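You operate a simulated robot arm through the tools that you are given. There is no shell and no other tool. Be economical: measure what you need, move in short steps, check, and stop when the job is done.

Carry out the task below with a simulated two-armed robot. There is one attempt and no reset: what you move stays moved.

TASK
Take both devices that read over 40 C out of the soak drawer.
Fine: the soak screen shows each heat; they go into empty pockets of the holding tray; the third stays; shut the drawer.

It is judged by the outcome, as a careful person would: the job done as asked, and still so three seconds after it is handed in. It fails if anything else is knocked over, pushed out of place, dropped, spilled or broken.

THE ROBOT
Two 7-joint arms with fingered hands on one trunk, on a base that drives. Base frame: it is fixed to the floor where the robot stands at the start and does not move with it; the origin is under the middle of the robot, x ahead of it, y to its left, z up. Units: m, degrees, N and s.
The left shoulder is at the start at [0.048, 0.163, 1.034], the right one opposite. Places, roughly: green soak key [0.4, 0.2, 1.2]; pocket 6 of the holding tray [0.6, -0.6, 1.1]; pocket 7 of the holding tray [0.6, -0.6, 1.1]; soak drawer [0.7, 0.1, 1.2]. Payload 4 kg a hand.
Tool frame (each hand has its own): the origin (TCP) lies between the finger pads and is the grasp point; the fingertips stand 0.036 m ahead of it; z points along the fingers, y is the line along which they close. The gripper opens to 0.124 m. The gripper's body begins 0.042 m behind the TCP. The gripper is a hand of 4 fingers: y runs from the thumb to the fingers, the wrist lies at [-0.015, -0.099, -0.189] in the tool frame, and closing takes about 1.5 s.
Orientation is told as [roll, pitch, yaw] about the base's x, y, z axes, in that order, counted from this pose: with the fingers straight down and the wrist toward the robot, the tool's x, y and z point along [0, 1, 0], [1, 0, 0] and [0, 0, -1] of the base frame.

THE INTERFACE
- The arms move only by the tool drive_tool. It takes "left_rows", "right_rows" or both (then of equal length, played together; a hand with none holds still); each is a list of rows, each an object (a shift or turn left out is 0, a gripper value left out holds the last) with "delta_pos": the shift along the tool's x, y, z in units of 300 mm (1.0 is 300 mm), a list of three; "dr": the turn, a rotation vector about the tool's x, y, z in units of 120 degrees (1.0 is 120 degrees), a list of three. In form: [{"delta_pos": [x, y, z], "dr": [rx, ry, rz]}, ...]. A call has 1 to 20 rows; each row is the pose to reach, as a shift and turn from the pose commanded when the call began, along the tool's axes at that moment. "left_jaw" and "right_jaw" are, for a hand that has rows, the opening, from 0 (shut) to 1 (fully open), set as the call begins (left out, the last holds). A call with a number of a shift or a turn outside -1 to 1 is refused whole. A row lasts 0.2 s, in which the tool goes at most 0.05 m and 8.6 degrees; a call with a longer step from one row to the next is refused whole, and so is a gripper value outside its range. Where a pose cannot be reached the arm comes as near as it can. A force on the tool above 70 N (or 10 N above the force at the start of the call, whichever is more), or a blocked arm, ends the call early, and 0.2 s more pass. The fingers move at their own pace (about 0.045 m/s each) and stop on an object; they squeeze with about 28 N. The grip force told is the motor's: it shows also when the fingers shut on nothing. Time passes only in rows, and 0.2 s behind the last, so rows that repeat a pose let the fingers close. It gives the time, the measured TCP pose, the force on the tool (base axes), the opening and the grip force at its end, in the units of the frame above (readings bear some noise), with the torque about the TCP (base axes, N m) and any sound that the robot's microphone picked up, and new pictures: "pictures" is both (left out), scene, wrist or none (wrist: the cameras of the hands that moved).
- Cameras (640 x 400 px; columns grow to the right, rows downward): "scene" is now at [0.1719, -0.0113, 1.3093]; the picture's right is [-0.04, -1.00, 0.01], its down [-0.07, -0.00, -1.00] and it looks along [1.00, -0.04, -0.07] (base axes); focal length 214 px, centre (320, 200). "left" rides on the left gripper at [-0.075, -0.086, -0.123] in its tool frame; the picture's right is [-0.70, -0.34, 0.63], its down [0.64, -0.68, 0.35] and it looks along [0.32, 0.65, 0.69] (tool axes); focal length 275 px, centre (320, 200). "right" rides on the right gripper at [0.075, -0.086, -0.123] in its tool frame; the picture's right is [-0.70, 0.34, -0.63], its down [-0.64, -0.68, 0.35] and it looks along [-0.32, 0.65, 0.69] (tool axes); focal length 275 px, centre (320, 200). There is no depth. A picture from a camera that has moved, and an enlarged one, comes with that camera's place and axes in the base frame and with its lens. The place of the scene camera against the robot may be out by one fixed shift of up to 0.012 m in any direction.
- slide_trunk(by): slides the trunk up (or, below 0, down) by that many m; the arms and the scene camera ride with it, the base frame stays. It gives what a move gives, with no picture.
- steer(legs): drives the robot by 1 to 6 legs, each [ahead, left, turn to the left] in m, m and degrees, along the robot's own axes; the way and the turn of a leg run together, so that a leg with both is an arc; at most 1.5 m and 180 degrees a leg. The arms and the cameras ride along, it lands a little off, and it stops where it bumps. It gives what a move gives, and a new picture of the scene camera.
- finger_targets(index, middle, ring, thumb_bend, thumb_turn, hand): sets how far each is bent, from 0 (flat) to 100 (curled in); at 30 the hand is open as for a grip, at 70 the pads meet at the TCP. One left out holds its place. A second passes; each finger stops where it meets its share of the squeeze, and holds until it gets a number again. A gripper value or a shape takes the hand back. It gives what a move gives, with no picture; readings hold the bend of each and the force on the fingers (four entries, about 0 where the hand has none), thumb and palm. thumb_turn goes from beside the hand (0) to across from the fingers (100), as for a grip.
- preshape(shape, hand): the hand has 4 fingers and takes this shape, open, in about a second: jaw (thumb against the fingers, like two jaws); tri (thumb and two fingers); tip (a fingertip pinch); poke (one finger out to press); point (the index stretched); flat (the hand flat); cup (the hand cupped); fist (a fist). The gripper value then closes the fingers along that shape, each until it touches; the sizes above hold for jaw. It gives what a move gives, with no picture.
- aim_head(pan, tilt): turns the head with the scene camera to pan (to the left, within 86 degrees either way) and tilt (down, from -29 to 69), counted from straight ahead of the robot. It gives what a move gives, and a new picture of the scene camera.
- enlarge(camera, box): a new picture of the part [left, top, right, bottom] of that camera's present view, enlarged. It takes no simulated time.
- sign_off(): hands the job in; it is judged then, once.

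Go step by step. Nothing tells you exact positions but the pictures and the camera data: compare them with the known pose of the tool, close in by small moves and look again before you grip or let go. The budget is 120 turns and 260 pictures, counting those below and the enlarged ones. Unless the task says otherwise, let go and move clear before handing in, and close with one line.

The tools are called after "Emit:" by a JSON object that holds its "name" and its "arguments". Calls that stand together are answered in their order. drive_tool: Moves the arms, as the interface text tells. Its arguments: {"type":"object","properties":{"left_rows":{"type":"array"},"left_jaw":{"type":"number"},"right_rows":{"type":"array"},"right_jaw":{"type":"number"},"pictures":{"type":"string","enum":["both","scene","wrist","none"]}},"required":[]} The other tools are called the same way: slide_trunk (by) slides the trunk up or down; preshape (shape, hand) gives the hand a shape; finger_targets (index, middle, ring, thumb_bend, thumb_turn, hand) moves the fingers one by one; steer (legs) drives the base; aim_head (pan, tilt) turns the head that bears the scene camera; enlarge (camera, box) takes an enlarged picture of a part of a camera's view; sign_off () hands the job in.

At the start:

```text
t: 0.0
left_tool_pos: [0.5348, -0.0158, 1.5489]
left_tcp_rot: [0.0, 0.0, 0.0]
left_ft_force: [-0.4, -0.1, 0.3]
left_torque: [-0.01, 0.0, -0.03]
left_width: 0.1238
left_gripper_force: 0.0
left_shape: jaw
left_bend: [30.0, 30.0, 30.0, 30.0, 98.0]
left_finger forces: [0.0, 0.0, 0.0, 0.0, 0.0, 0.1]
right_tool_pos: [0.5944, -0.6203, 1.3824]
right_tcp_rot: [0.0, 0.0, -0.1]
right_ft_force: [-0.5, 0.4, 0.5]
right_torque: [0.02, 0.01, 0.0]
right_width: 0.1238
right_gripper_force: 0.1
right_shape: jaw
right_bend: [30.0, 30.0, 30.0, 30.0, 98.0]
right_finger forces: [0.0, 0.1, 0.0, 0.0, 0.1, 0.0]
trunk travel left (down, up): [-0.2, 0.278]
robot x, y, heading: [-0.0, -0.003, -0.1]
head pan, tilt: [-2.2, -6.7]
```

scene: 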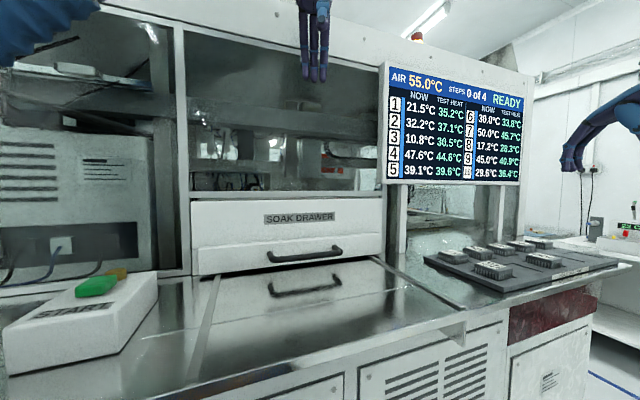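
right: 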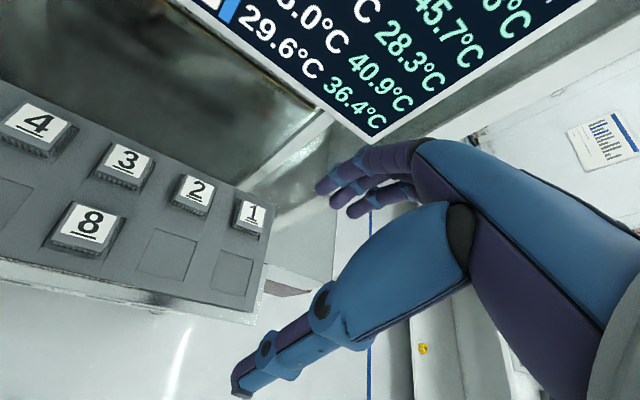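
left: 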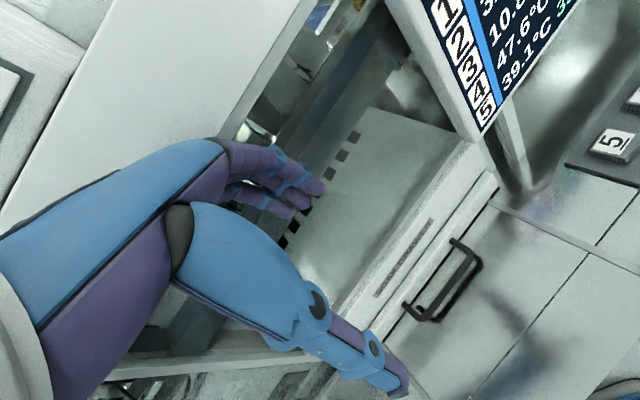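

I see the soak screen with a NOW column and a TEST HEAT column for devices 1–10, the shut drawer ahead and the tray at the right. I'll read the screen and the tray closely first.

Emit:
{"name": "enlarge", "arguments": {"camera": "scene", "box": [380, 60, 540, 190]}}

Emit:
{"name": "enlarge", "arguments": {"camera": "scene", "box": [410, 220, 630, 310]}}

Emit:
{"name": "enlarge", "arguments": {"camera": "right", "box": [0, 60, 320, 340]}}

```text
3.08 times, centred on (460, 125) of scene
camera zoom: at [0.1719, -0.0113, 1.3093], right [-0.04, -1.0, 0.01], down [-0.07, 0.0, -1.0], along [1.0, -0.04, -0.07], focal length 660 px, centre (-111, 431)
```

zoom: 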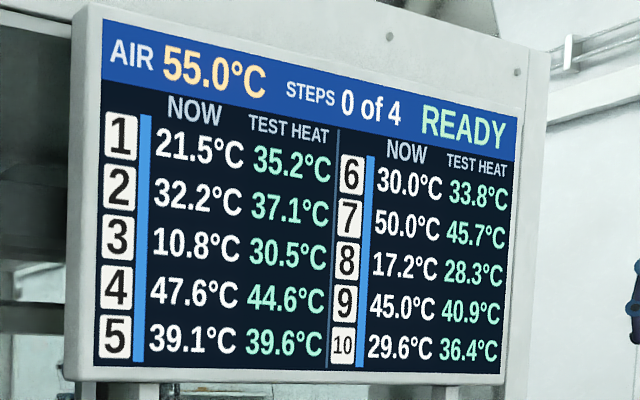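

```text
2.91 times, centred on (520, 265) of scene
camera zoom: at [0.1719, -0.0113, 1.3093], right [-0.04, -1.0, 0.01], down [-0.07, 0.0, -1.0], along [1.0, -0.04, -0.07], focal length 624 px, centre (-262, 11)
```

zoom: 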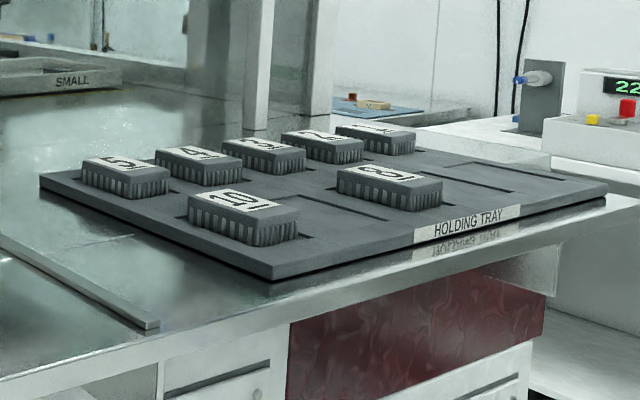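

```text
1.43 times, centred on (160, 200) of right
camera zoom: at [0.5077, -0.5459, 1.5067], right [0.34, -0.7, 0.63], down [-0.68, -0.64, -0.35], along [0.65, -0.32, -0.69], focal length 393 px, centre (549, 200)
```

zoom: 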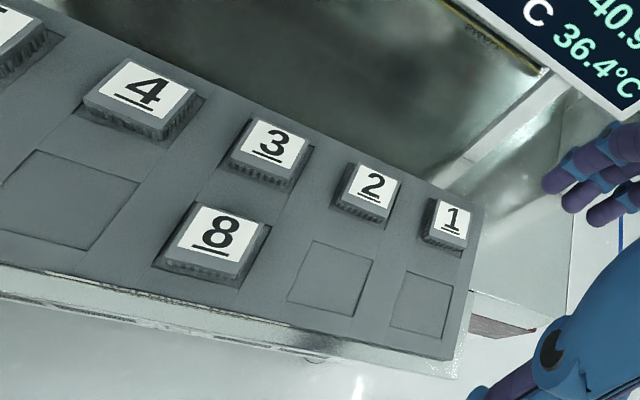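

Devices 6, 7 and 9 are missing from the tray, so they must be in the drawer; 7 (50.0) and 9 (45.0) have to come out and 6 (30.0) stays. Next I'll look down at the drawer's handle and the space in front of it.

Emit:
{"name": "aim_head", "arguments": {"pan": 5, "tilt": 40}}

Emit:
{"name": "enlarge", "arguments": {"camera": "left", "box": [340, 160, 540, 340]}}

```text
t: 1.1
left_tool_pos: [0.5348, -0.0169, 1.549]
left_tcp_rot: [-0.1, 0.0, 0.1]
left_ft_force: [0.1, -0.8, 0.3]
left_torque: [0.02, 0.0, 0.03]
left_width: 0.1237
left_gripper_force: 0.1
left_shape: jaw
left_bend: [30.0, 30.0, 30.0, 30.0, 98.0]
left_finger forces: [0.0, 0.0, 0.0, 0.0, 0.0, 0.0]
right_tool_pos: [0.5943, -0.6209, 1.3828]
right_tcp_rot: [0.0, 0.0, 0.0]
right_ft_force: [0.6, -0.1, -0.5]
right_torque: [0.04, -0.02, 0.0]
right_width: 0.1236
right_gripper_force: 0.1
right_shape: jaw
right_bend: [30.0, 30.0, 30.0, 30.0, 98.0]
right_finger forces: [0.0, 0.0, 0.0, 0.1, 0.1, 0.0]
trunk travel left (down, up): [-0.2, 0.278]
robot x, y, heading: [0.0005, 0.0005, -0.2]
head pan, tilt: [5.0, 40.0]
camera scene: at [0.1567, -0.0006, 1.2369], right [0.09, -1.0, -0.02], down [-0.77, -0.06, -0.64], along [0.63, 0.07, -0.77], focal length 214 px, centre (320, 200)
```

scene: 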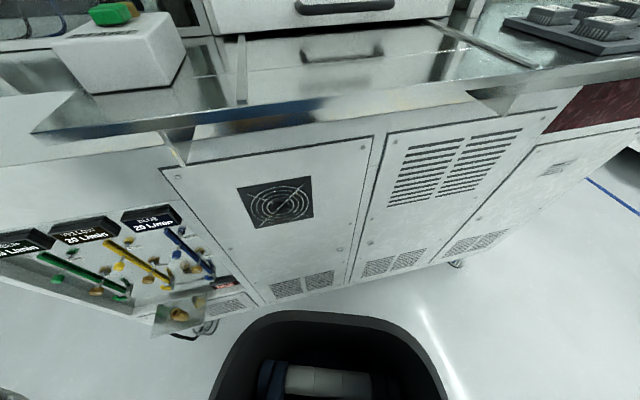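

```text
2.22 times, centred on (440, 250) of left
camera zoom: at [0.4488, -0.0906, 1.6715], right [-0.34, -0.7, -0.63], down [-0.68, 0.64, -0.35], along [0.65, 0.32, -0.69], focal length 612 px, centre (53, 89)
```

zoom: 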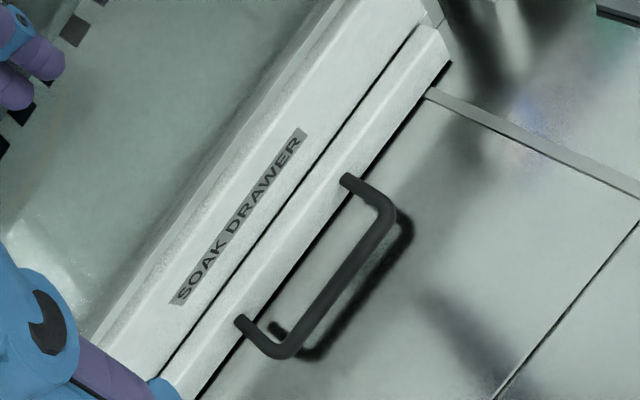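

The whole bench is turned somewhat against my frame, with its right side farther away. I need a better view at moderate tilt to measure its angle and the handle.

Emit:
{"name": "aim_head", "arguments": {"pan": 0, "tilt": 20}}

Emit:
{"name": "enlarge", "arguments": {"camera": "scene", "box": [180, 60, 420, 210]}}

```text
t: 2.0
left_tool_pos: [0.5347, -0.0164, 1.5482]
left_tcp_rot: [0.0, 0.0, 0.0]
left_ft_force: [0.2, -0.1, -0.1]
left_torque: [0.05, -0.03, -0.03]
left_width: 0.1237
left_gripper_force: 0.0
left_shape: jaw
left_bend: [30.0, 30.0, 30.0, 30.0, 98.0]
left_finger forces: [0.1, 0.0, 0.0, 0.1, 0.1, 0.1]
right_tool_pos: [0.5937, -0.6195, 1.3837]
right_tcp_rot: [0.0, 0.0, 0.0]
right_ft_force: [-0.2, -0.3, 0.4]
right_torque: [-0.02, 0.0, -0.02]
right_width: 0.1232
right_gripper_force: 0.0
right_shape: jaw
right_bend: [30.0, 30.0, 30.0, 30.0, 98.0]
right_finger forces: [0.0, 0.0, 0.0, 0.1, 0.0, 0.0]
trunk travel left (down, up): [-0.2, 0.278]
robot x, y, heading: [-0.0027, 0.0014, -0.0]
head pan, tilt: [0.0, 20.0]
camera scene: at [0.1707, -0.0079, 1.2661], right [0.0, -1.0, 0.0], down [-0.51, 0.0, -0.86], along [0.86, 0.0, -0.51], focal length 214 px, centre (320, 200)
```

scene: 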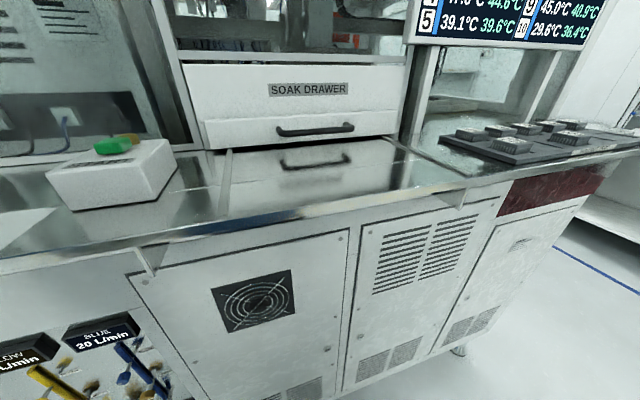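

```text
2.67 times, centred on (300, 135) of scene
camera zoom: at [0.1707, -0.0079, 1.2661], right [0.0, -1.0, 0.0], down [-0.51, 0.0, -0.86], along [0.86, 0.0, -0.51], focal length 572 px, centre (373, 373)
```

zoom: 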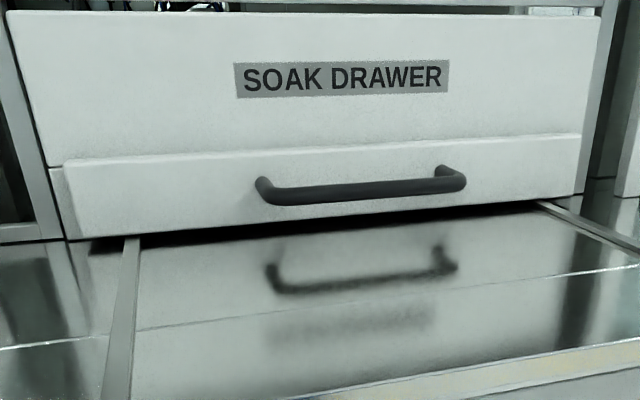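

The drawer front runs at about 17° yaw, the handle bar lies near [0.575, -0.003, 1.178], about 3 cm over the worktop with a 4 cm stand-off. I'll bring the left hand, narrowed, above and in front of the handle, tilted 20° and turned 17°.

Emit:
{"name": "drive_tool", "arguments": {"left_rows": [{"delta_pos": [0.002, 0.005, 0.14], "dr": [-0.0414, 0.0062, -0.035]}, {"delta_pos": [0.004, 0.01, 0.28], "dr": [-0.0827, 0.0124, -0.0701]}, {"delta_pos": [0.006, 0.015, 0.42], "dr": [-0.124, 0.0185, -0.105]}, {"delta_pos": [0.008, 0.02, 0.56], "dr": [-0.1654, 0.0247, -0.1402]}, {"delta_pos": [0.009, 0.028, 0.7], "dr": [-0.1654, 0.0247, -0.1402]}, {"delta_pos": [0.01, 0.033, 0.83], "dr": [-0.1654, 0.0247, -0.1402]}], "left_jaw": 0.3}}

```text
t: 3.4
left_tool_pos: [0.5437, -0.0132, 1.3019]
left_tcp_rot: [0.0, -20.0, 17.0]
left_ft_force: [-0.2, -1.1, 0.6]
left_torque: [0.04, -0.04, -0.01]
left_width: 0.0373
left_gripper_force: 0.1
left_shape: jaw
left_bend: [51.0, 54.0, 53.0, 62.0, 100.0]
left_finger forces: [0.0, 0.0, 0.0, 0.0, 0.1, 0.0]
right_tool_pos: [0.5933, -0.6216, 1.3834]
right_tcp_rot: [-0.1, 0.0, 0.0]
right_ft_force: [0.0, -0.3, 0.2]
right_torque: [0.0, -0.04, -0.01]
right_width: 0.124
right_gripper_force: 0.0
right_shape: jaw
right_bend: [30.0, 30.0, 30.0, 30.0, 98.0]
right_finger forces: [0.0, 0.1, 0.0, 0.1, 0.0, 0.0]
trunk travel left (down, up): [-0.2, 0.278]
robot x, y, heading: [-0.0019, -0.0031, 0.1]
head pan, tilt: [0.0, 20.0]
camera scene: at [0.1701, -0.0083, 1.2663], right [0.0, -1.0, 0.0], down [-0.51, 0.0, -0.86], along [0.86, 0.0, -0.51], focal length 214 px, centre (320, 200)
camera left: at [0.4486, -0.12, 1.3857], right [0.11, -0.7, -0.71], down [-0.69, 0.46, -0.56], along [0.72, 0.55, -0.43], focal length 275 px, centre (320, 200)
```

scene: 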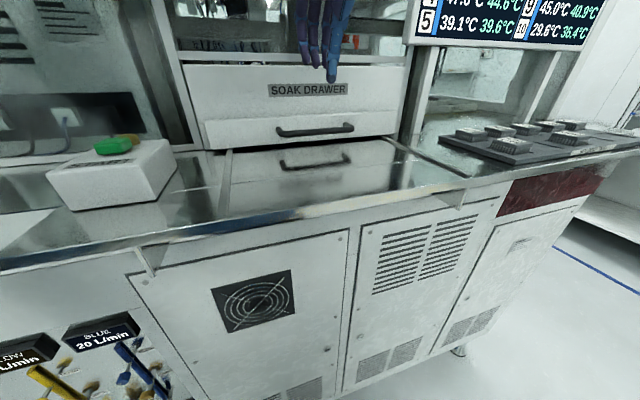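
left: 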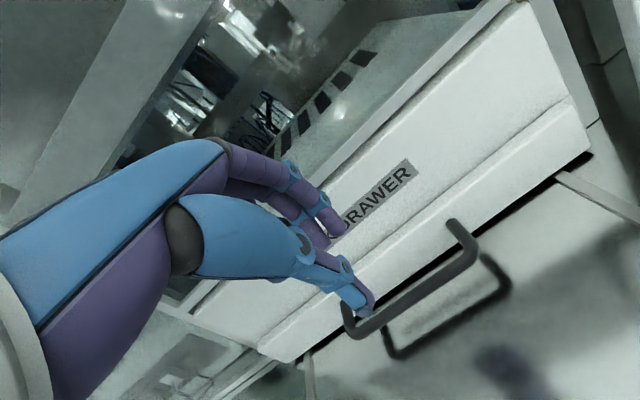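

The left camera confirms the bar centre near [0.575, -0.001, 1.178]. I'll move to just above the bar and look again.

Emit:
{"name": "drive_tool", "arguments": {"left_rows": [{"delta_pos": [0.005, 0.004, 0.125]}, {"delta_pos": [0.01, 0.008, 0.251]}, {"delta_pos": [0.01, 0.008, 0.251]}]}}

Emit:
{"name": "enlarge", "arguments": {"camera": "scene", "box": [240, 40, 400, 160]}}

```text
t: 4.4
left_tool_pos: [0.5468, -0.0117, 1.2455]
left_tcp_rot: [0.2, -21.7, 16.8]
left_ft_force: [0.7, -0.2, -1.6]
left_torque: [-0.02, -0.04, -0.04]
left_width: 0.0377
left_gripper_force: 0.0
left_shape: jaw
left_bend: [51.0, 54.0, 53.0, 62.0, 100.0]
left_finger forces: [0.0, 0.0, 0.0, 0.1, 0.1, 0.0]
right_tool_pos: [0.5772, -0.6286, 1.3843]
right_tcp_rot: [0.5, -0.6, 0.4]
right_ft_force: [0.2, -0.5, 0.0]
right_torque: [0.01, 0.01, -0.02]
right_width: 0.1238
right_gripper_force: 0.1
right_shape: jaw
right_bend: [30.0, 30.0, 30.0, 30.0, 98.0]
right_finger forces: [0.0, 0.0, 0.1, 0.0, 0.1, 0.1]
trunk travel left (down, up): [-0.2, 0.278]
robot x, y, heading: [-0.0033, 0.0009, 0.3]
head pan, tilt: [0.0, 20.0]
stopped in row 3 (left hand): the arm was blocked; the commanded pose is now the measured one
camera scene: at [0.1524, -0.0182, 1.2679], right [0.0, -1.0, -0.01], down [-0.5, 0.01, -0.87], along [0.87, 0.01, -0.5], focal length 214 px, centre (320, 200)
camera left: at [0.4497, -0.1199, 1.3279], right [0.13, -0.69, -0.72], down [-0.67, 0.47, -0.57], along [0.73, 0.55, -0.4], focal length 275 px, centre (320, 200)
```

scene: 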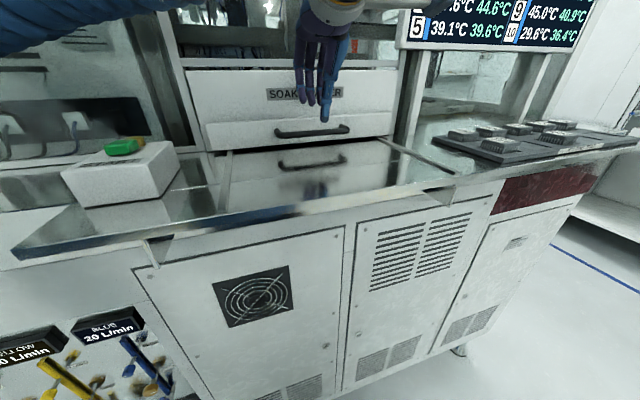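
left: 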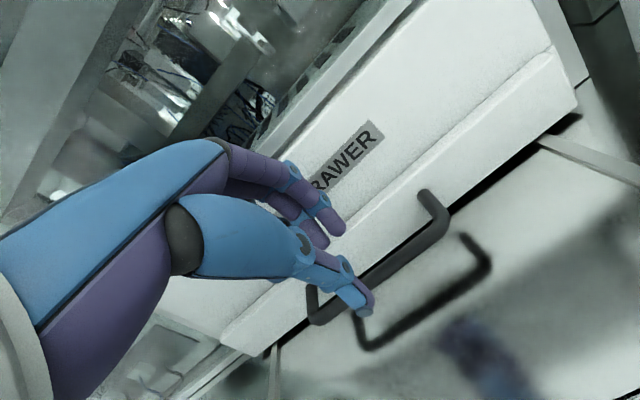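

```text
3.33 times, centred on (320, 100) of scene
camera zoom: at [0.1524, -0.0182, 1.2679], right [0.0, -1.0, -0.01], down [-0.5, 0.01, -0.87], along [0.87, 0.01, -0.5], focal length 715 px, centre (320, 533)
```

zoom: 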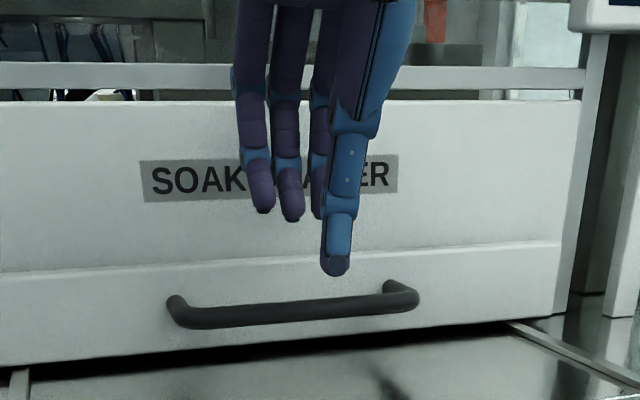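

The arm was blocked before reaching the bar, and the robot's upper body seems to have been pushed back a bit. I'll look at the left arm and the structure around it.

Emit:
{"name": "aim_head", "arguments": {"pan": 15, "tilt": -15}}

Emit:
{"name": "aim_head", "arguments": {"pan": 60, "tilt": 10}}

```text
t: 5.4
left_tool_pos: [0.5488, -0.0126, 1.2463]
left_tcp_rot: [0.1, -21.6, 16.9]
left_ft_force: [0.1, -0.4, 0.2]
left_torque: [-0.03, 0.03, -0.02]
left_width: 0.0373
left_gripper_force: 0.1
left_shape: jaw
left_bend: [51.0, 54.0, 53.0, 62.0, 100.0]
left_finger forces: [0.0, 0.1, 0.0, 0.0, 0.0, 0.0]
right_tool_pos: [0.5748, -0.6304, 1.3849]
right_tcp_rot: [0.6, -0.8, 0.1]
right_ft_force: [-0.8, -0.2, -0.2]
right_torque: [-0.03, 0.0, 0.04]
right_width: 0.1239
right_gripper_force: 0.0
right_shape: jaw
right_bend: [30.0, 30.0, 30.0, 30.0, 98.0]
right_finger forces: [0.0, 0.0, 0.0, 0.1, 0.1, 0.0]
trunk travel left (down, up): [-0.2, 0.278]
robot x, y, heading: [-0.0024, 0.0035, 0.4]
head pan, tilt: [15.0, -15.0]
camera scene: at [0.1453, 0.0009, 1.3251], right [0.26, -0.96, -0.05], down [0.08, 0.08, -0.99], along [0.96, 0.25, 0.1], focal length 214 px, centre (320, 200)
```

scene: 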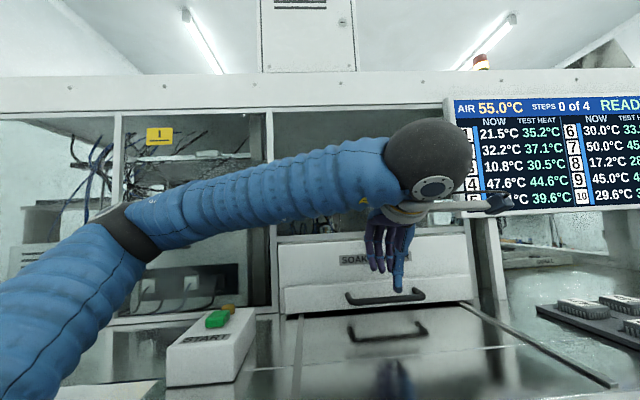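

```text
t: 6.5
left_tool_pos: [0.5476, -0.0109, 1.2462]
left_tcp_rot: [0.3, -21.5, 16.9]
left_ft_force: [-0.3, 0.1, -0.4]
left_torque: [0.03, -0.03, -0.01]
left_width: 0.0377
left_gripper_force: 0.1
left_shape: jaw
left_bend: [51.0, 54.0, 53.0, 62.0, 100.0]
left_finger forces: [0.1, 0.0, 0.0, 0.0, 0.0, 0.0]
right_tool_pos: [0.5745, -0.6307, 1.3858]
right_tcp_rot: [0.5, -0.9, 0.1]
right_ft_force: [0.2, 0.3, -0.1]
right_torque: [0.01, -0.01, -0.01]
right_width: 0.1236
right_gripper_force: 0.0
right_shape: jaw
right_bend: [30.0, 30.0, 30.0, 30.0, 98.0]
right_finger forces: [0.0, 0.0, 0.0, 0.0, 0.0, 0.1]
trunk travel left (down, up): [-0.2, 0.278]
robot x, y, heading: [-0.0024, -0.0, 0.3]
head pan, tilt: [60.0, 10.0]
camera scene: at [0.1076, 0.0609, 1.2934], right [0.85, -0.5, -0.15], down [-0.25, -0.14, -0.96], along [0.45, 0.86, -0.25], focal length 214 px, centre (320, 200)
```

scene: 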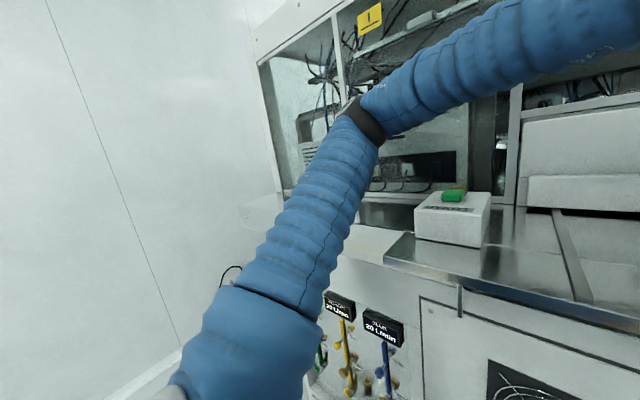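

The left elbow is out wide and seems to press against the cabinet's front, so I stand too close and skew. I'll back off and turn 17° to stand square to the machine.

Emit:
{"name": "steer", "arguments": {"legs": [[-0.22, 0, 0], [0, 0, 17]]}}

Emit:
{"name": "aim_head", "arguments": {"pan": 0, "tilt": 5}}

```text
t: 9.2
left_tool_pos: [0.3171, 0.1673, 1.2359]
left_tcp_rot: [-0.1, -20.4, 34.2]
left_ft_force: [-0.2, 0.3, 0.7]
left_torque: [0.0, 0.02, -0.01]
left_width: 0.0376
left_gripper_force: 0.0
left_shape: jaw
left_bend: [51.0, 54.0, 53.0, 62.0, 100.0]
left_finger forces: [0.0, 0.0, 0.1, 0.0, 0.0, 0.0]
right_tool_pos: [0.5252, -0.4136, 1.3837]
right_tcp_rot: [0.0, 0.0, 17.3]
right_ft_force: [-0.4, -1.0, 0.5]
right_torque: [-0.01, -0.03, -0.01]
right_width: 0.1233
right_gripper_force: 0.1
right_shape: jaw
right_bend: [30.0, 30.0, 30.0, 30.0, 98.0]
right_finger forces: [0.0, 0.0, 0.0, 0.0, 0.0, 0.0]
trunk travel left (down, up): [-0.2, 0.278]
robot x, y, heading: [-0.226, 0.0011, 17.6]
head pan, tilt: [60.0, 10.0]
camera scene: at [-0.1283, 0.1067, 1.2907], right [0.96, -0.22, -0.16], down [-0.21, -0.22, -0.95], along [0.18, 0.95, -0.26], focal length 214 px, centre (320, 200)
```

scene: 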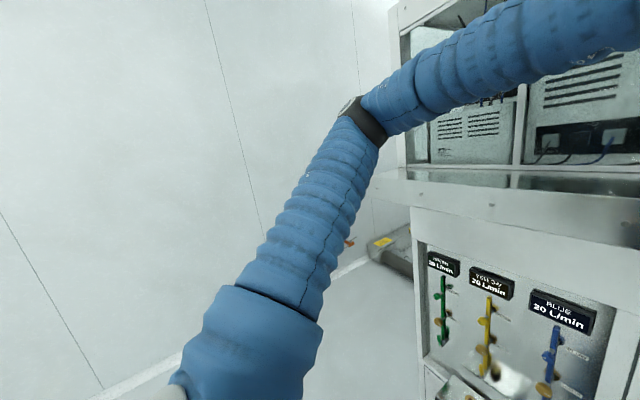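

```text
t: 10.5
left_tool_pos: [0.3175, 0.1674, 1.2361]
left_tcp_rot: [-0.1, -20.3, 34.2]
left_ft_force: [-0.3, -0.7, 0.4]
left_torque: [-0.01, 0.0, 0.0]
left_width: 0.0375
left_gripper_force: 0.1
left_shape: jaw
left_bend: [51.0, 54.0, 53.0, 62.0, 100.0]
left_finger forces: [0.1, 0.0, 0.0, 0.0, 0.0, 0.0]
right_tool_pos: [0.5246, -0.4154, 1.3838]
right_tcp_rot: [0.0, 0.1, 17.4]
right_ft_force: [-0.4, -0.2, -0.8]
right_torque: [0.02, 0.02, 0.02]
right_width: 0.1236
right_gripper_force: 0.0
right_shape: jaw
right_bend: [30.0, 30.0, 30.0, 30.0, 98.0]
right_finger forces: [0.0, 0.1, 0.1, 0.1, 0.1, 0.1]
trunk travel left (down, up): [-0.2, 0.278]
robot x, y, heading: [-0.2266, -0.0005, 17.4]
head pan, tilt: [0.0, 5.0]
camera scene: at [-0.0604, 0.0428, 1.2903], right [0.3, -0.95, 0.0], down [-0.26, -0.08, -0.96], along [0.92, 0.29, -0.27], focal length 214 px, centre (320, 200)
```

scene: 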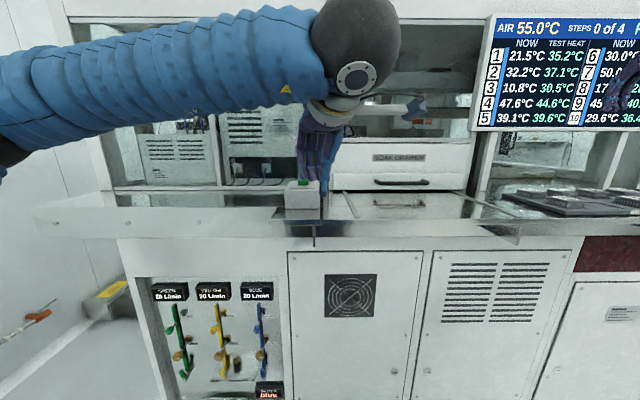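

I stand square now, with the drawer about 0.24 m right of my centre. I'll lift the left hand clear of the START box, draw the right hand back from the screen, then drive right and a bit ahead.

Emit:
{"name": "drive_tool", "arguments": {"left_rows": [{"delta_pos": [0, 0.03, -0.08]}, {"delta_pos": [0, 0.06, -0.16]}, {"delta_pos": [0, 0.09, -0.24]}, {"delta_pos": [0, 0.114, -0.313]}], "right_rows": [{"delta_pos": [0, -0.16, 0]}, {"delta_pos": [0, -0.32, 0]}, {"delta_pos": [0, -0.48, 0]}, {"delta_pos": [0, -0.64, 0]}], "pictures": "none"}}

Emit:
{"name": "steer", "arguments": {"legs": [[0, -0.2, 0], [0.1, 0, 0]]}}

```text
t: 11.5
left_tool_pos: [0.3217, 0.1629, 1.3306]
left_tcp_rot: [0.1, -20.2, 34.1]
left_ft_force: [1.3, 0.2, -0.3]
left_torque: [0.04, 0.08, 0.03]
left_width: 0.0375
left_gripper_force: 0.1
left_shape: jaw
left_bend: [51.0, 54.0, 53.0, 62.0, 100.0]
left_finger forces: [0.1, 0.0, 0.0, 0.1, 0.1, 0.0]
right_tool_pos: [0.3491, -0.471, 1.379]
right_tcp_rot: [0.1, 0.4, 17.3]
right_ft_force: [-2.8, -1.7, 3.3]
right_torque: [0.12, -0.37, -0.07]
right_width: 0.1239
right_gripper_force: 0.0
right_shape: jaw
right_bend: [30.0, 30.0, 30.0, 30.0, 98.0]
right_finger forces: [0.1, 0.1, 0.0, 0.0, 0.1, 0.1]
trunk travel left (down, up): [-0.2, 0.278]
robot x, y, heading: [-0.2279, -0.0035, 16.8]
head pan, tilt: [0.0, 5.0]
```

```text
t: 13.8
left_tool_pos: [0.4755, 0.012, 1.332]
left_tcp_rot: [-0.1, -20.3, 34.2]
left_ft_force: [-0.2, 0.9, 0.5]
left_torque: [0.0, 0.03, 0.05]
left_width: 0.0374
left_gripper_force: 0.0
left_shape: jaw
left_bend: [51.0, 54.0, 53.0, 62.0, 100.0]
left_finger forces: [0.1, 0.0, 0.0, 0.0, 0.0, 0.1]
right_tool_pos: [0.5037, -0.6234, 1.3838]
right_tcp_rot: [0.0, 0.0, 17.2]
right_ft_force: [-0.1, 0.5, -0.5]
right_torque: [-0.03, 0.02, 0.01]
right_width: 0.1238
right_gripper_force: 0.0
right_shape: jaw
right_bend: [30.0, 30.0, 30.0, 30.0, 98.0]
right_finger forces: [0.1, 0.1, 0.0, 0.0, 0.1, 0.0]
trunk travel left (down, up): [-0.2, 0.278]
robot x, y, heading: [-0.0706, -0.156, 17.2]
head pan, tilt: [0.0, 5.0]
camera scene: at [0.098, -0.1101, 1.2902], right [0.3, -0.95, 0.0], down [-0.26, -0.08, -0.96], along [0.92, 0.29, -0.27], focal length 214 px, centre (320, 200)
```

scene: 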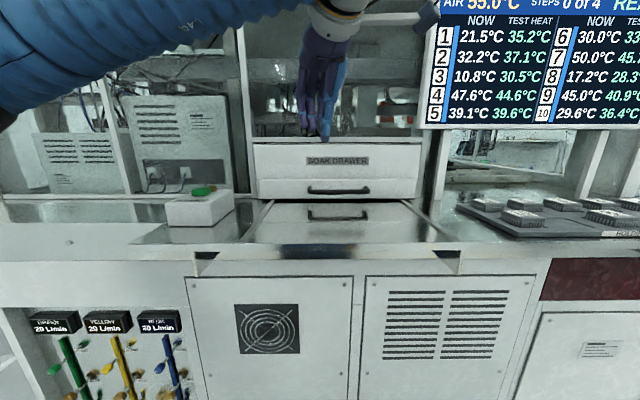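

I stand square to the drawer with its handle just right of centre. Now the left hand turns to 17° yaw and comes in front of and above the handle again.

Emit:
{"name": "drive_tool", "arguments": {"left_rows": [{"delta_pos": [-0.066, 0.018, 0.11], "dr": [0, -0.0162, 0.0444]}, {"delta_pos": [-0.132, 0.037, 0.22], "dr": [0, -0.0323, 0.0888]}, {"delta_pos": [-0.198, 0.055, 0.33], "dr": [0, -0.0485, 0.1332]}, {"delta_pos": [-0.198, 0.055, 0.33], "dr": [0, -0.0485, 0.1332]}]}}

Emit:
{"name": "enlarge", "arguments": {"camera": "scene", "box": [260, 90, 420, 210]}}

```text
t: 14.8
left_tool_pos: [0.547, -0.0139, 1.2451]
left_tcp_rot: [0.1, -20.4, 17.0]
left_ft_force: [0.3, -0.5, 0.7]
left_torque: [0.0, -0.02, 0.01]
left_width: 0.0373
left_gripper_force: 0.1
left_shape: jaw
left_bend: [51.0, 54.0, 53.0, 62.0, 100.0]
left_finger forces: [0.0, 0.0, 0.0, 0.1, 0.0, 0.1]
right_tool_pos: [0.501, -0.6258, 1.3839]
right_tcp_rot: [0.0, 0.0, 17.3]
right_ft_force: [0.1, -0.2, 0.8]
right_torque: [0.02, 0.0, -0.02]
right_width: 0.1238
right_gripper_force: 0.1
right_shape: jaw
right_bend: [30.0, 30.0, 30.0, 30.0, 98.0]
right_finger forces: [0.0, 0.0, 0.0, 0.0, 0.0, 0.1]
trunk travel left (down, up): [-0.2, 0.278]
robot x, y, heading: [-0.0698, -0.1543, 17.4]
head pan, tilt: [0.0, 5.0]
camera scene: at [0.096, -0.1113, 1.2906], right [0.3, -0.95, 0.0], down [-0.26, -0.08, -0.96], along [0.92, 0.29, -0.27], focal length 214 px, centre (320, 200)
camera left: at [0.45, -0.1207, 1.3291], right [0.11, -0.69, -0.71], down [-0.68, 0.46, -0.56], along [0.72, 0.55, -0.42], focal length 275 px, centre (320, 200)
```

scene: 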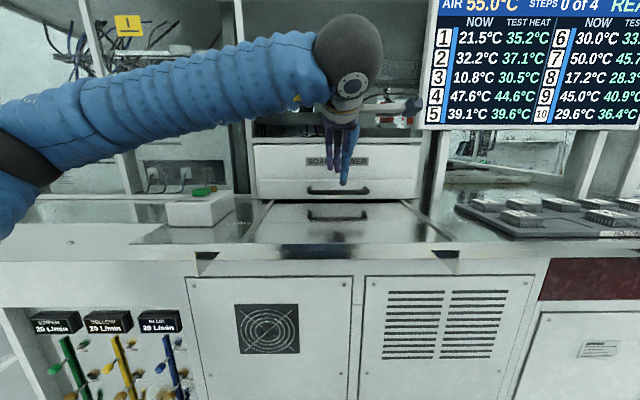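
left: 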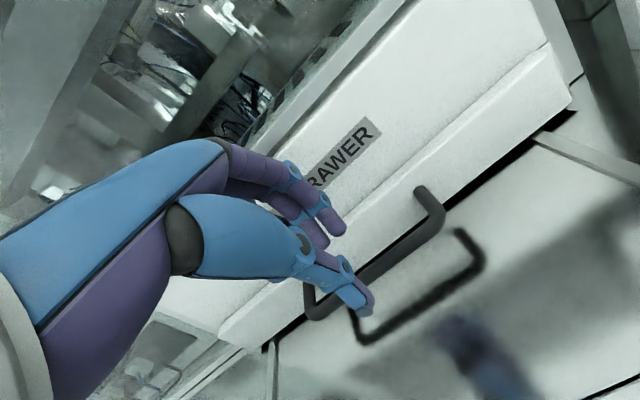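

```text
3.33 times, centred on (340, 150) of scene
camera zoom: at [0.096, -0.1113, 1.2906], right [0.3, -0.95, 0.0], down [-0.26, -0.08, -0.96], along [0.92, 0.29, -0.27], focal length 715 px, centre (253, 367)
```

zoom: 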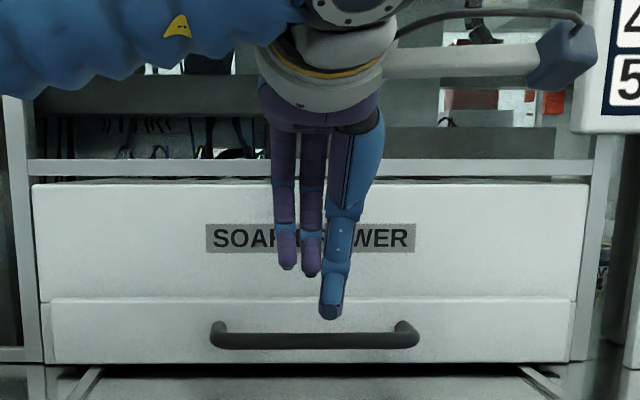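

The view matches: bar centre about [0.577, -0.004, 1.179]. I'll move forward over the bar, then down so the fingers drop behind it, and look before closing.

Emit:
{"name": "drive_tool", "arguments": {"left_rows": [{"delta_pos": [0.003, 0.063, 0.094]}, {"delta_pos": [0.003, 0.063, 0.094]}, {"delta_pos": [0.003, 0.045, 0.144]}, {"delta_pos": [0.003, 0.026, 0.194]}, {"delta_pos": [0.003, 0.026, 0.194]}]}}

Emit:
{"name": "enlarge", "arguments": {"camera": "scene", "box": [260, 110, 420, 230]}}

Emit:
{"name": "enlarge", "arguments": {"camera": "left", "box": [240, 150, 480, 350]}}

```text
t: 16.0
left_tool_pos: [0.5691, -0.0019, 1.2008]
left_tcp_rot: [-0.3, -21.0, 17.2]
left_ft_force: [-17.4, -3.3, 48.7]
left_torque: [1.08, -2.0, 0.22]
left_width: 0.0402
left_gripper_force: 0.1
left_shape: jaw
left_bend: [51.0, 52.0, 53.0, 62.0, 100.0]
left_finger forces: [0.1, 49.4, 1.0, 0.0, 0.0, 0.0]
right_tool_pos: [0.4962, -0.6255, 1.3854]
right_tcp_rot: [0.0, -0.2, 17.2]
right_ft_force: [0.9, -1.4, 0.5]
right_torque: [0.0, 0.0, 0.04]
right_width: 0.1239
right_gripper_force: 0.2
right_shape: jaw
right_bend: [30.0, 30.0, 30.0, 30.0, 98.0]
right_finger forces: [0.0, 0.0, 0.0, 0.0, 0.1, 0.1]
trunk travel left (down, up): [-0.2, 0.278]
robot x, y, heading: [-0.0681, -0.1538, 17.1]
head pan, tilt: [0.0, 5.0]
camera scene: at [0.0913, -0.1122, 1.292], right [0.3, -0.95, 0.0], down [-0.25, -0.08, -0.96], along [0.92, 0.29, -0.26], focal length 214 px, centre (320, 200)
camera left: at [0.4722, -0.1101, 1.2837], right [0.12, -0.69, -0.71], down [-0.68, 0.46, -0.57], along [0.72, 0.55, -0.41], focal length 275 px, centre (320, 200)
```

scene: 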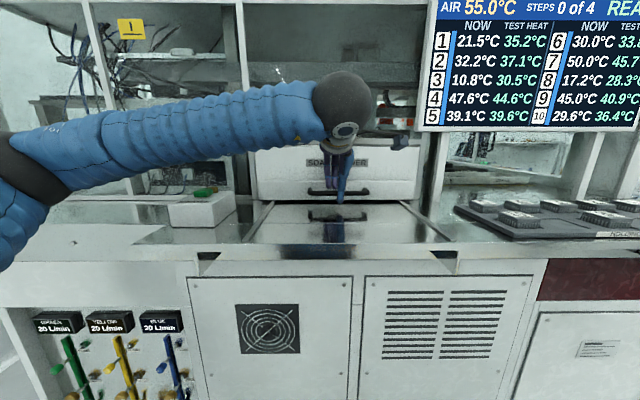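
left: 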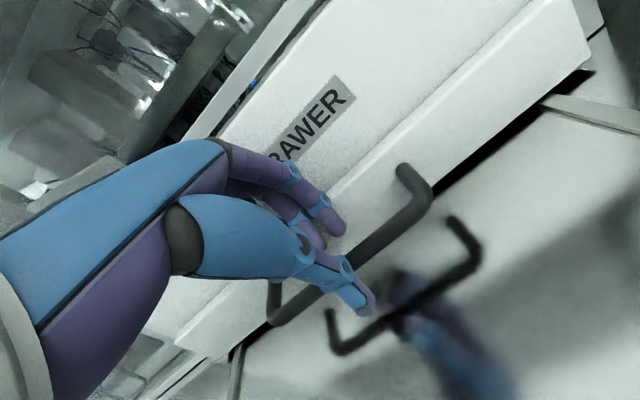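

```text
3.33 times, centred on (340, 170) of scene
camera zoom: at [0.0913, -0.1122, 1.292], right [0.3, -0.95, 0.0], down [-0.25, -0.08, -0.96], along [0.92, 0.29, -0.26], focal length 715 px, centre (253, 300)
```

zoom: 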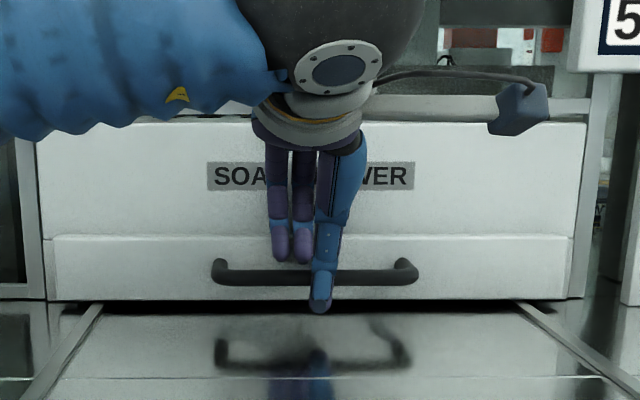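

```text
2.00 times, centred on (360, 250) of left
camera zoom: at [0.4722, -0.1101, 1.2837], right [0.12, -0.69, -0.71], down [-0.68, 0.46, -0.57], along [0.72, 0.55, -0.41], focal length 551 px, centre (240, 100)
```

zoom: 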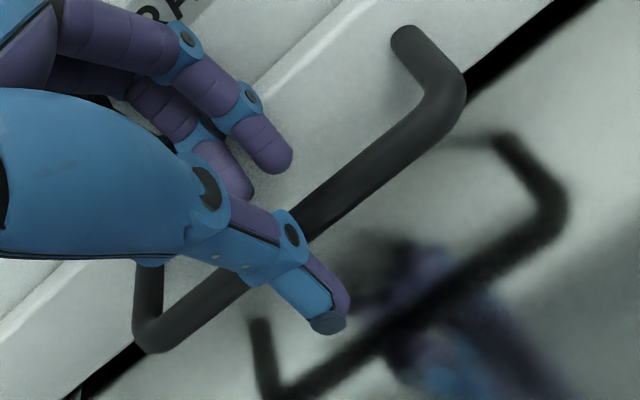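

The fingers appear to have gone behind the bar but one presses on something (about 49 N), probably the panel's lip. I'll ease up a few millimetres and close: the bar should then lie near the finger pads.

Emit:
{"name": "drive_tool", "arguments": {"left_rows": [{"delta_pos": [0, 0.007, -0.021]}, {"delta_pos": [0, 0.007, -0.021]}, {"delta_pos": [0, 0.007, -0.021]}, {"delta_pos": [0, 0.007, -0.021]}, {"delta_pos": [0, 0.007, -0.021]}, {"delta_pos": [0, 0.007, -0.021]}], "left_jaw": 0}}

Emit:
{"name": "enlarge", "arguments": {"camera": "left", "box": [240, 150, 480, 350]}}

```text
t: 17.4
left_tool_pos: [0.5715, -0.0015, 1.2028]
left_tcp_rot: [0.0, -20.7, 17.2]
left_ft_force: [-20.9, -6.9, 27.0]
left_torque: [0.56, -0.88, 0.17]
left_width: 0.021
left_gripper_force: 27.4
left_shape: jaw
left_bend: [70.0, 56.0, 71.0, 65.0, 100.0]
left_finger forces: [13.5, 31.9, 0.0, 0.0, 27.3, 0.0]
right_tool_pos: [0.4979, -0.6269, 1.3856]
right_tcp_rot: [0.0, -0.2, 17.3]
right_ft_force: [-1.2, 0.0, 0.4]
right_torque: [0.0, 0.02, -0.02]
right_width: 0.1239
right_gripper_force: 0.0
right_shape: jaw
right_bend: [30.0, 30.0, 30.0, 30.0, 98.0]
right_finger forces: [0.1, 0.1, 0.0, 0.0, 0.0, 0.1]
trunk travel left (down, up): [-0.2, 0.278]
robot x, y, heading: [-0.0712, -0.1528, 17.3]
head pan, tilt: [0.0, 5.0]
camera scene: at [0.093, -0.112, 1.2909], right [0.3, -0.95, 0.0], down [-0.25, -0.08, -0.96], along [0.92, 0.29, -0.27], focal length 214 px, centre (320, 200)
camera left: at [0.475, -0.1094, 1.2868], right [0.12, -0.69, -0.71], down [-0.68, 0.46, -0.56], along [0.72, 0.55, -0.42], focal length 275 px, centre (320, 200)
```

scene: 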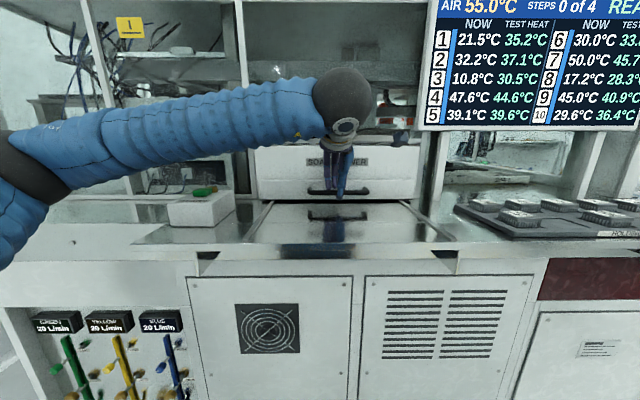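
left: 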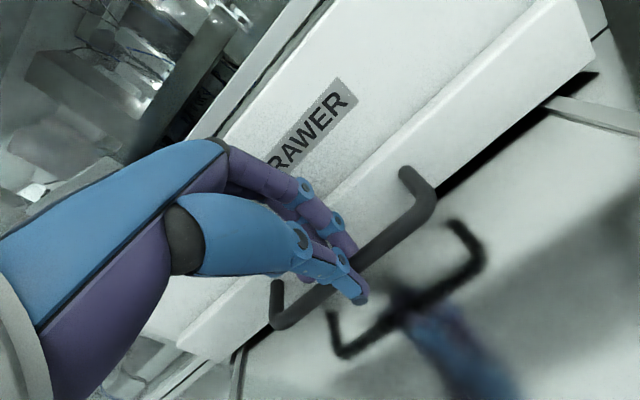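

```text
2.00 times, centred on (360, 250) of left
camera zoom: at [0.475, -0.1094, 1.2868], right [0.12, -0.69, -0.71], down [-0.68, 0.46, -0.56], along [0.72, 0.55, -0.42], focal length 551 px, centre (240, 100)
```

zoom: 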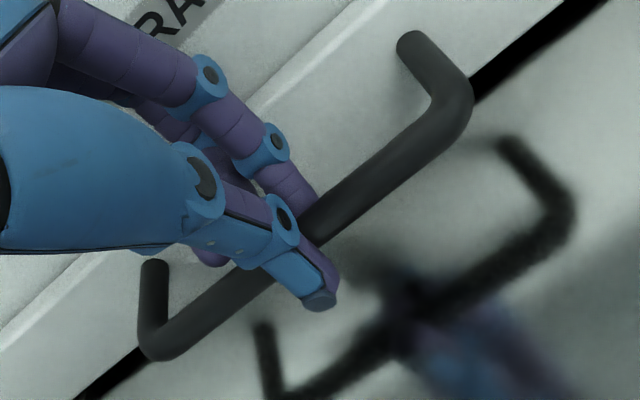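

The thumb and fingers have the bar between them. I'll try a short pull of 5 cm along the drawer's way.

Emit:
{"name": "drive_tool", "arguments": {"left_rows": [{"delta_pos": [0, -0.039, -0.0145]}, {"delta_pos": [0, -0.078, -0.029]}, {"delta_pos": [0, -0.117, -0.0435]}, {"delta_pos": [0, -0.156, -0.058]}, {"delta_pos": [0, -0.156, -0.058]}]}}

```text
t: 18.6
left_tool_pos: [0.5266, -0.0151, 1.2002]
left_tcp_rot: [0.1, -20.3, 17.2]
left_ft_force: [-0.9, 5.2, -0.9]
left_torque: [0.16, -0.02, 0.19]
left_width: 0.0129
left_gripper_force: 28.3
left_shape: jaw
left_bend: [69.0, 59.0, 65.0, 66.0, 100.0]
left_finger forces: [21.0, 0.1, 3.2, 0.0, 22.9, 0.1]
right_tool_pos: [0.503, -0.6237, 1.3833]
right_tcp_rot: [0.1, 0.1, 17.3]
right_ft_force: [0.0, -0.3, -0.2]
right_torque: [0.02, -0.01, 0.01]
right_width: 0.1237
right_gripper_force: 0.0
right_shape: jaw
right_bend: [30.0, 30.0, 30.0, 30.0, 98.0]
right_finger forces: [0.0, 0.0, 0.0, 0.1, 0.1, 0.0]
trunk travel left (down, up): [-0.2, 0.278]
robot x, y, heading: [-0.0693, -0.1543, 17.4]
head pan, tilt: [0.0, 5.0]
camera scene: at [0.0967, -0.1104, 1.2901], right [0.3, -0.95, 0.0], down [-0.26, -0.08, -0.96], along [0.92, 0.29, -0.27], focal length 214 px, centre (320, 200)
camera left: at [0.4317, -0.1227, 1.2846], right [0.11, -0.69, -0.71], down [-0.69, 0.46, -0.56], along [0.72, 0.55, -0.42], focal length 275 px, centre (320, 200)
```

scene: 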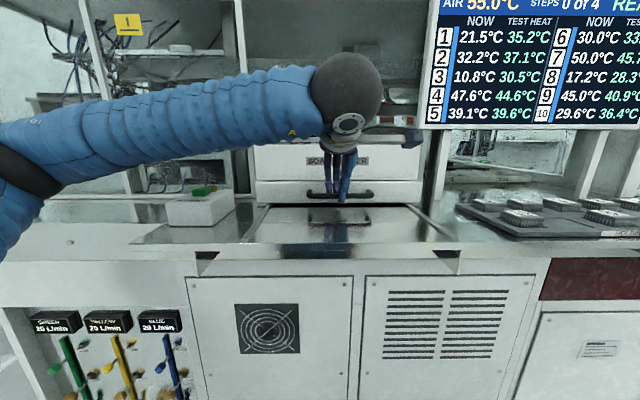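
left: 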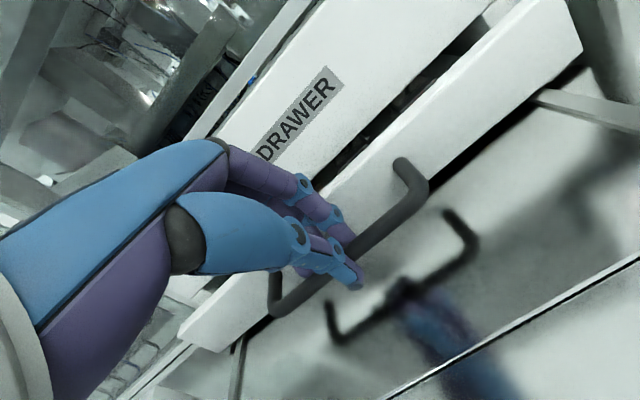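

The drawer follows, about 4.5 cm open. I'll go on pulling 20 cm, slowly.

Emit:
{"name": "drive_tool", "arguments": {"left_rows": [{"delta_pos": [0, -0.078, -0.029]}, {"delta_pos": [0, -0.156, -0.058]}, {"delta_pos": [0, -0.234, -0.087]}, {"delta_pos": [0, -0.312, -0.116]}, {"delta_pos": [0, -0.39, -0.144]}, {"delta_pos": [0, -0.468, -0.173]}, {"delta_pos": [0, -0.546, -0.202]}, {"delta_pos": [0, -0.624, -0.231]}, {"delta_pos": [0, -0.624, -0.231]}]}}

```text
t: 20.6
left_tool_pos: [0.3374, -0.0724, 1.2008]
left_tcp_rot: [0.1, -20.4, 17.1]
left_ft_force: [3.6, -11.8, 0.5]
left_torque: [-0.24, -0.08, -0.09]
left_width: 0.0129
left_gripper_force: 28.4
left_shape: jaw
left_bend: [69.0, 59.0, 66.0, 67.0, 100.0]
left_finger forces: [18.8, 0.0, 3.8, 0.0, 22.0, 0.0]
right_tool_pos: [0.5022, -0.6258, 1.3823]
right_tcp_rot: [0.0, 0.0, 17.3]
right_ft_force: [0.2, -0.3, 0.5]
right_torque: [-0.01, 0.0, 0.02]
right_width: 0.1241
right_gripper_force: 0.0
right_shape: jaw
right_bend: [30.0, 30.0, 30.0, 30.0, 98.0]
right_finger forces: [0.0, 0.0, 0.0, 0.0, 0.0, 0.2]
trunk travel left (down, up): [-0.2, 0.278]
robot x, y, heading: [-0.0713, -0.1491, 17.2]
head pan, tilt: [0.0, 5.0]
camera scene: at [0.097, -0.1121, 1.2903], right [0.3, -0.95, 0.0], down [-0.26, -0.08, -0.96], along [0.92, 0.29, -0.27], focal length 214 px, centre (320, 200)
camera left: at [0.2423, -0.1814, 1.2846], right [0.11, -0.69, -0.71], down [-0.69, 0.46, -0.56], along [0.72, 0.55, -0.42], focal length 275 px, centre (320, 200)
```

scene: 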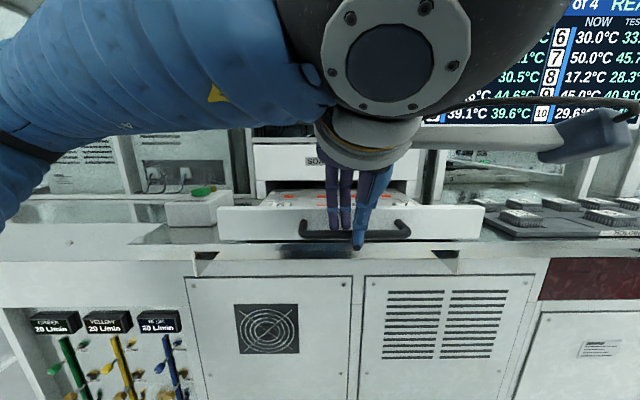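
left: 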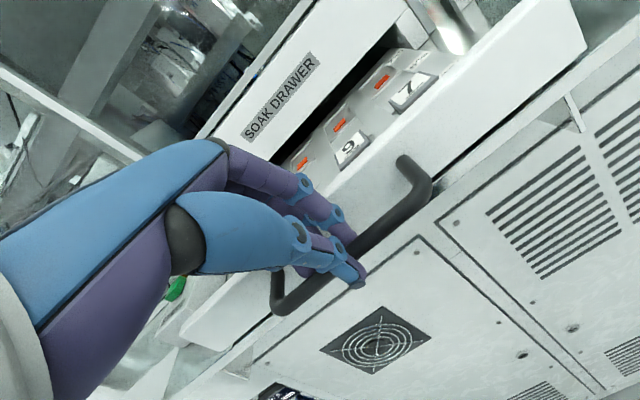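

The drawer is about 24 cm open and devices 7 and 9 show. I'll look closely at what holds them.

Emit:
{"name": "enlarge", "arguments": {"camera": "left", "box": [270, 20, 470, 180]}}

Emit:
{"name": "enlarge", "arguments": {"camera": "scene", "box": [220, 150, 480, 260]}}

```text
2.50 times, centred on (370, 100) of left
camera zoom: at [0.2423, -0.1814, 1.2846], right [0.11, -0.69, -0.71], down [-0.69, 0.46, -0.56], along [0.72, 0.55, -0.42], focal length 688 px, centre (195, 450)
```

zoom: 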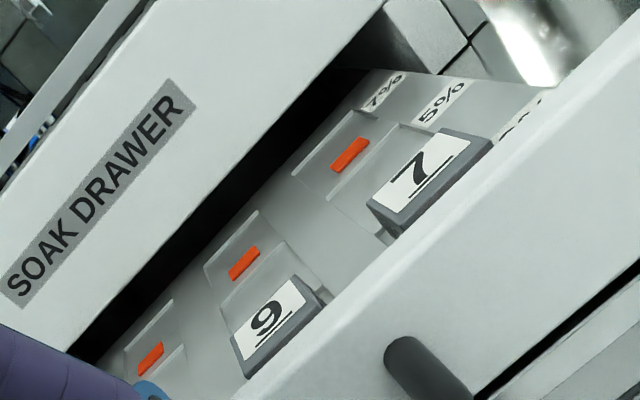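

```text
2.46 times, centred on (350, 205) of scene
camera zoom: at [0.097, -0.1121, 1.2903], right [0.3, -0.95, 0.0], down [-0.26, -0.08, -0.96], along [0.92, 0.29, -0.27], focal length 528 px, centre (246, 188)
```

zoom: 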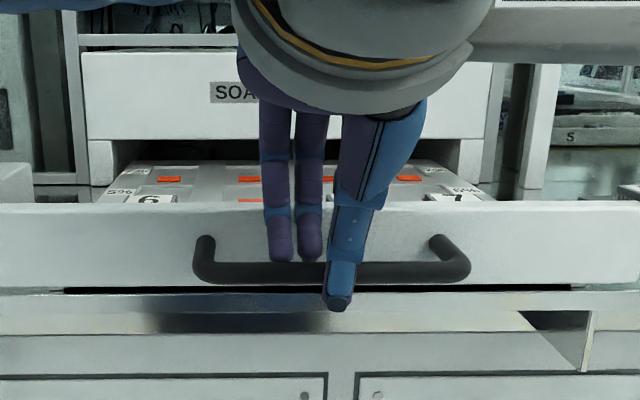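

Device 9 sits in the middle and 7 at the right of the front row. I'll release the handle, lift the left hand straight up, and swing it left out of the way.

Emit:
{"name": "drive_tool", "arguments": {"left_rows": [{"delta_pos": [0, 0, 0]}, {"delta_pos": [0, 0, 0]}, {"delta_pos": [0, 0, 0]}, {"delta_pos": [0, 0.02, -0.054]}, {"delta_pos": [0, 0.06, -0.16]}, {"delta_pos": [0, 0.11, -0.3]}, {"delta_pos": [0, 0.1735, -0.469]}, {"delta_pos": [0.16, 0.1735, -0.469]}, {"delta_pos": [0.32, 0.1735, -0.469]}, {"delta_pos": [0.48, 0.1735, -0.469]}, {"delta_pos": [0.64, 0.1735, -0.469]}, {"delta_pos": [0.8, 0.1735, -0.469]}], "left_jaw": 0.35, "pictures": "none"}}

Emit:
{"name": "aim_head", "arguments": {"pan": -5, "tilt": 25}}

```text
refused: row 7 steps farther than a row can; nothing moved
```

```text
t: 21.5
left_tool_pos: [0.3376, -0.0743, 1.2002]
left_tcp_rot: [0.1, -20.4, 17.1]
left_ft_force: [3.9, -12.5, -0.3]
left_torque: [-0.26, -0.07, -0.1]
left_width: 0.0128
left_gripper_force: 27.9
left_shape: jaw
left_bend: [69.0, 59.0, 66.0, 67.0, 100.0]
left_finger forces: [18.5, 0.0, 3.3, 0.0, 22.6, 0.0]
right_tool_pos: [0.5029, -0.6261, 1.3829]
right_tcp_rot: [0.1, 0.1, 17.3]
right_ft_force: [-1.0, -0.1, -0.4]
right_torque: [0.0, 0.01, 0.0]
right_width: 0.1238
right_gripper_force: 0.1
right_shape: jaw
right_bend: [30.0, 30.0, 30.0, 30.0, 98.0]
right_finger forces: [0.0, 0.0, 0.0, 0.1, 0.1, 0.0]
trunk travel left (down, up): [-0.2, 0.278]
robot x, y, heading: [-0.0669, -0.1513, 17.5]
head pan, tilt: [-5.0, 25.0]
camera scene: at [0.0936, -0.1215, 1.2585], right [0.21, -0.98, 0.01], down [-0.56, -0.14, -0.81], along [0.8, 0.17, -0.58], focal length 214 px, centre (320, 200)
```

scene: 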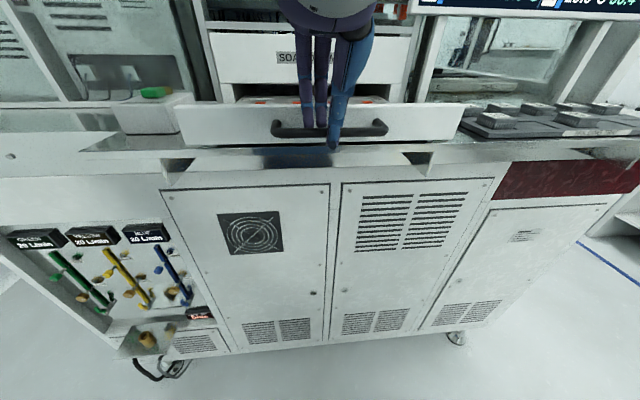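

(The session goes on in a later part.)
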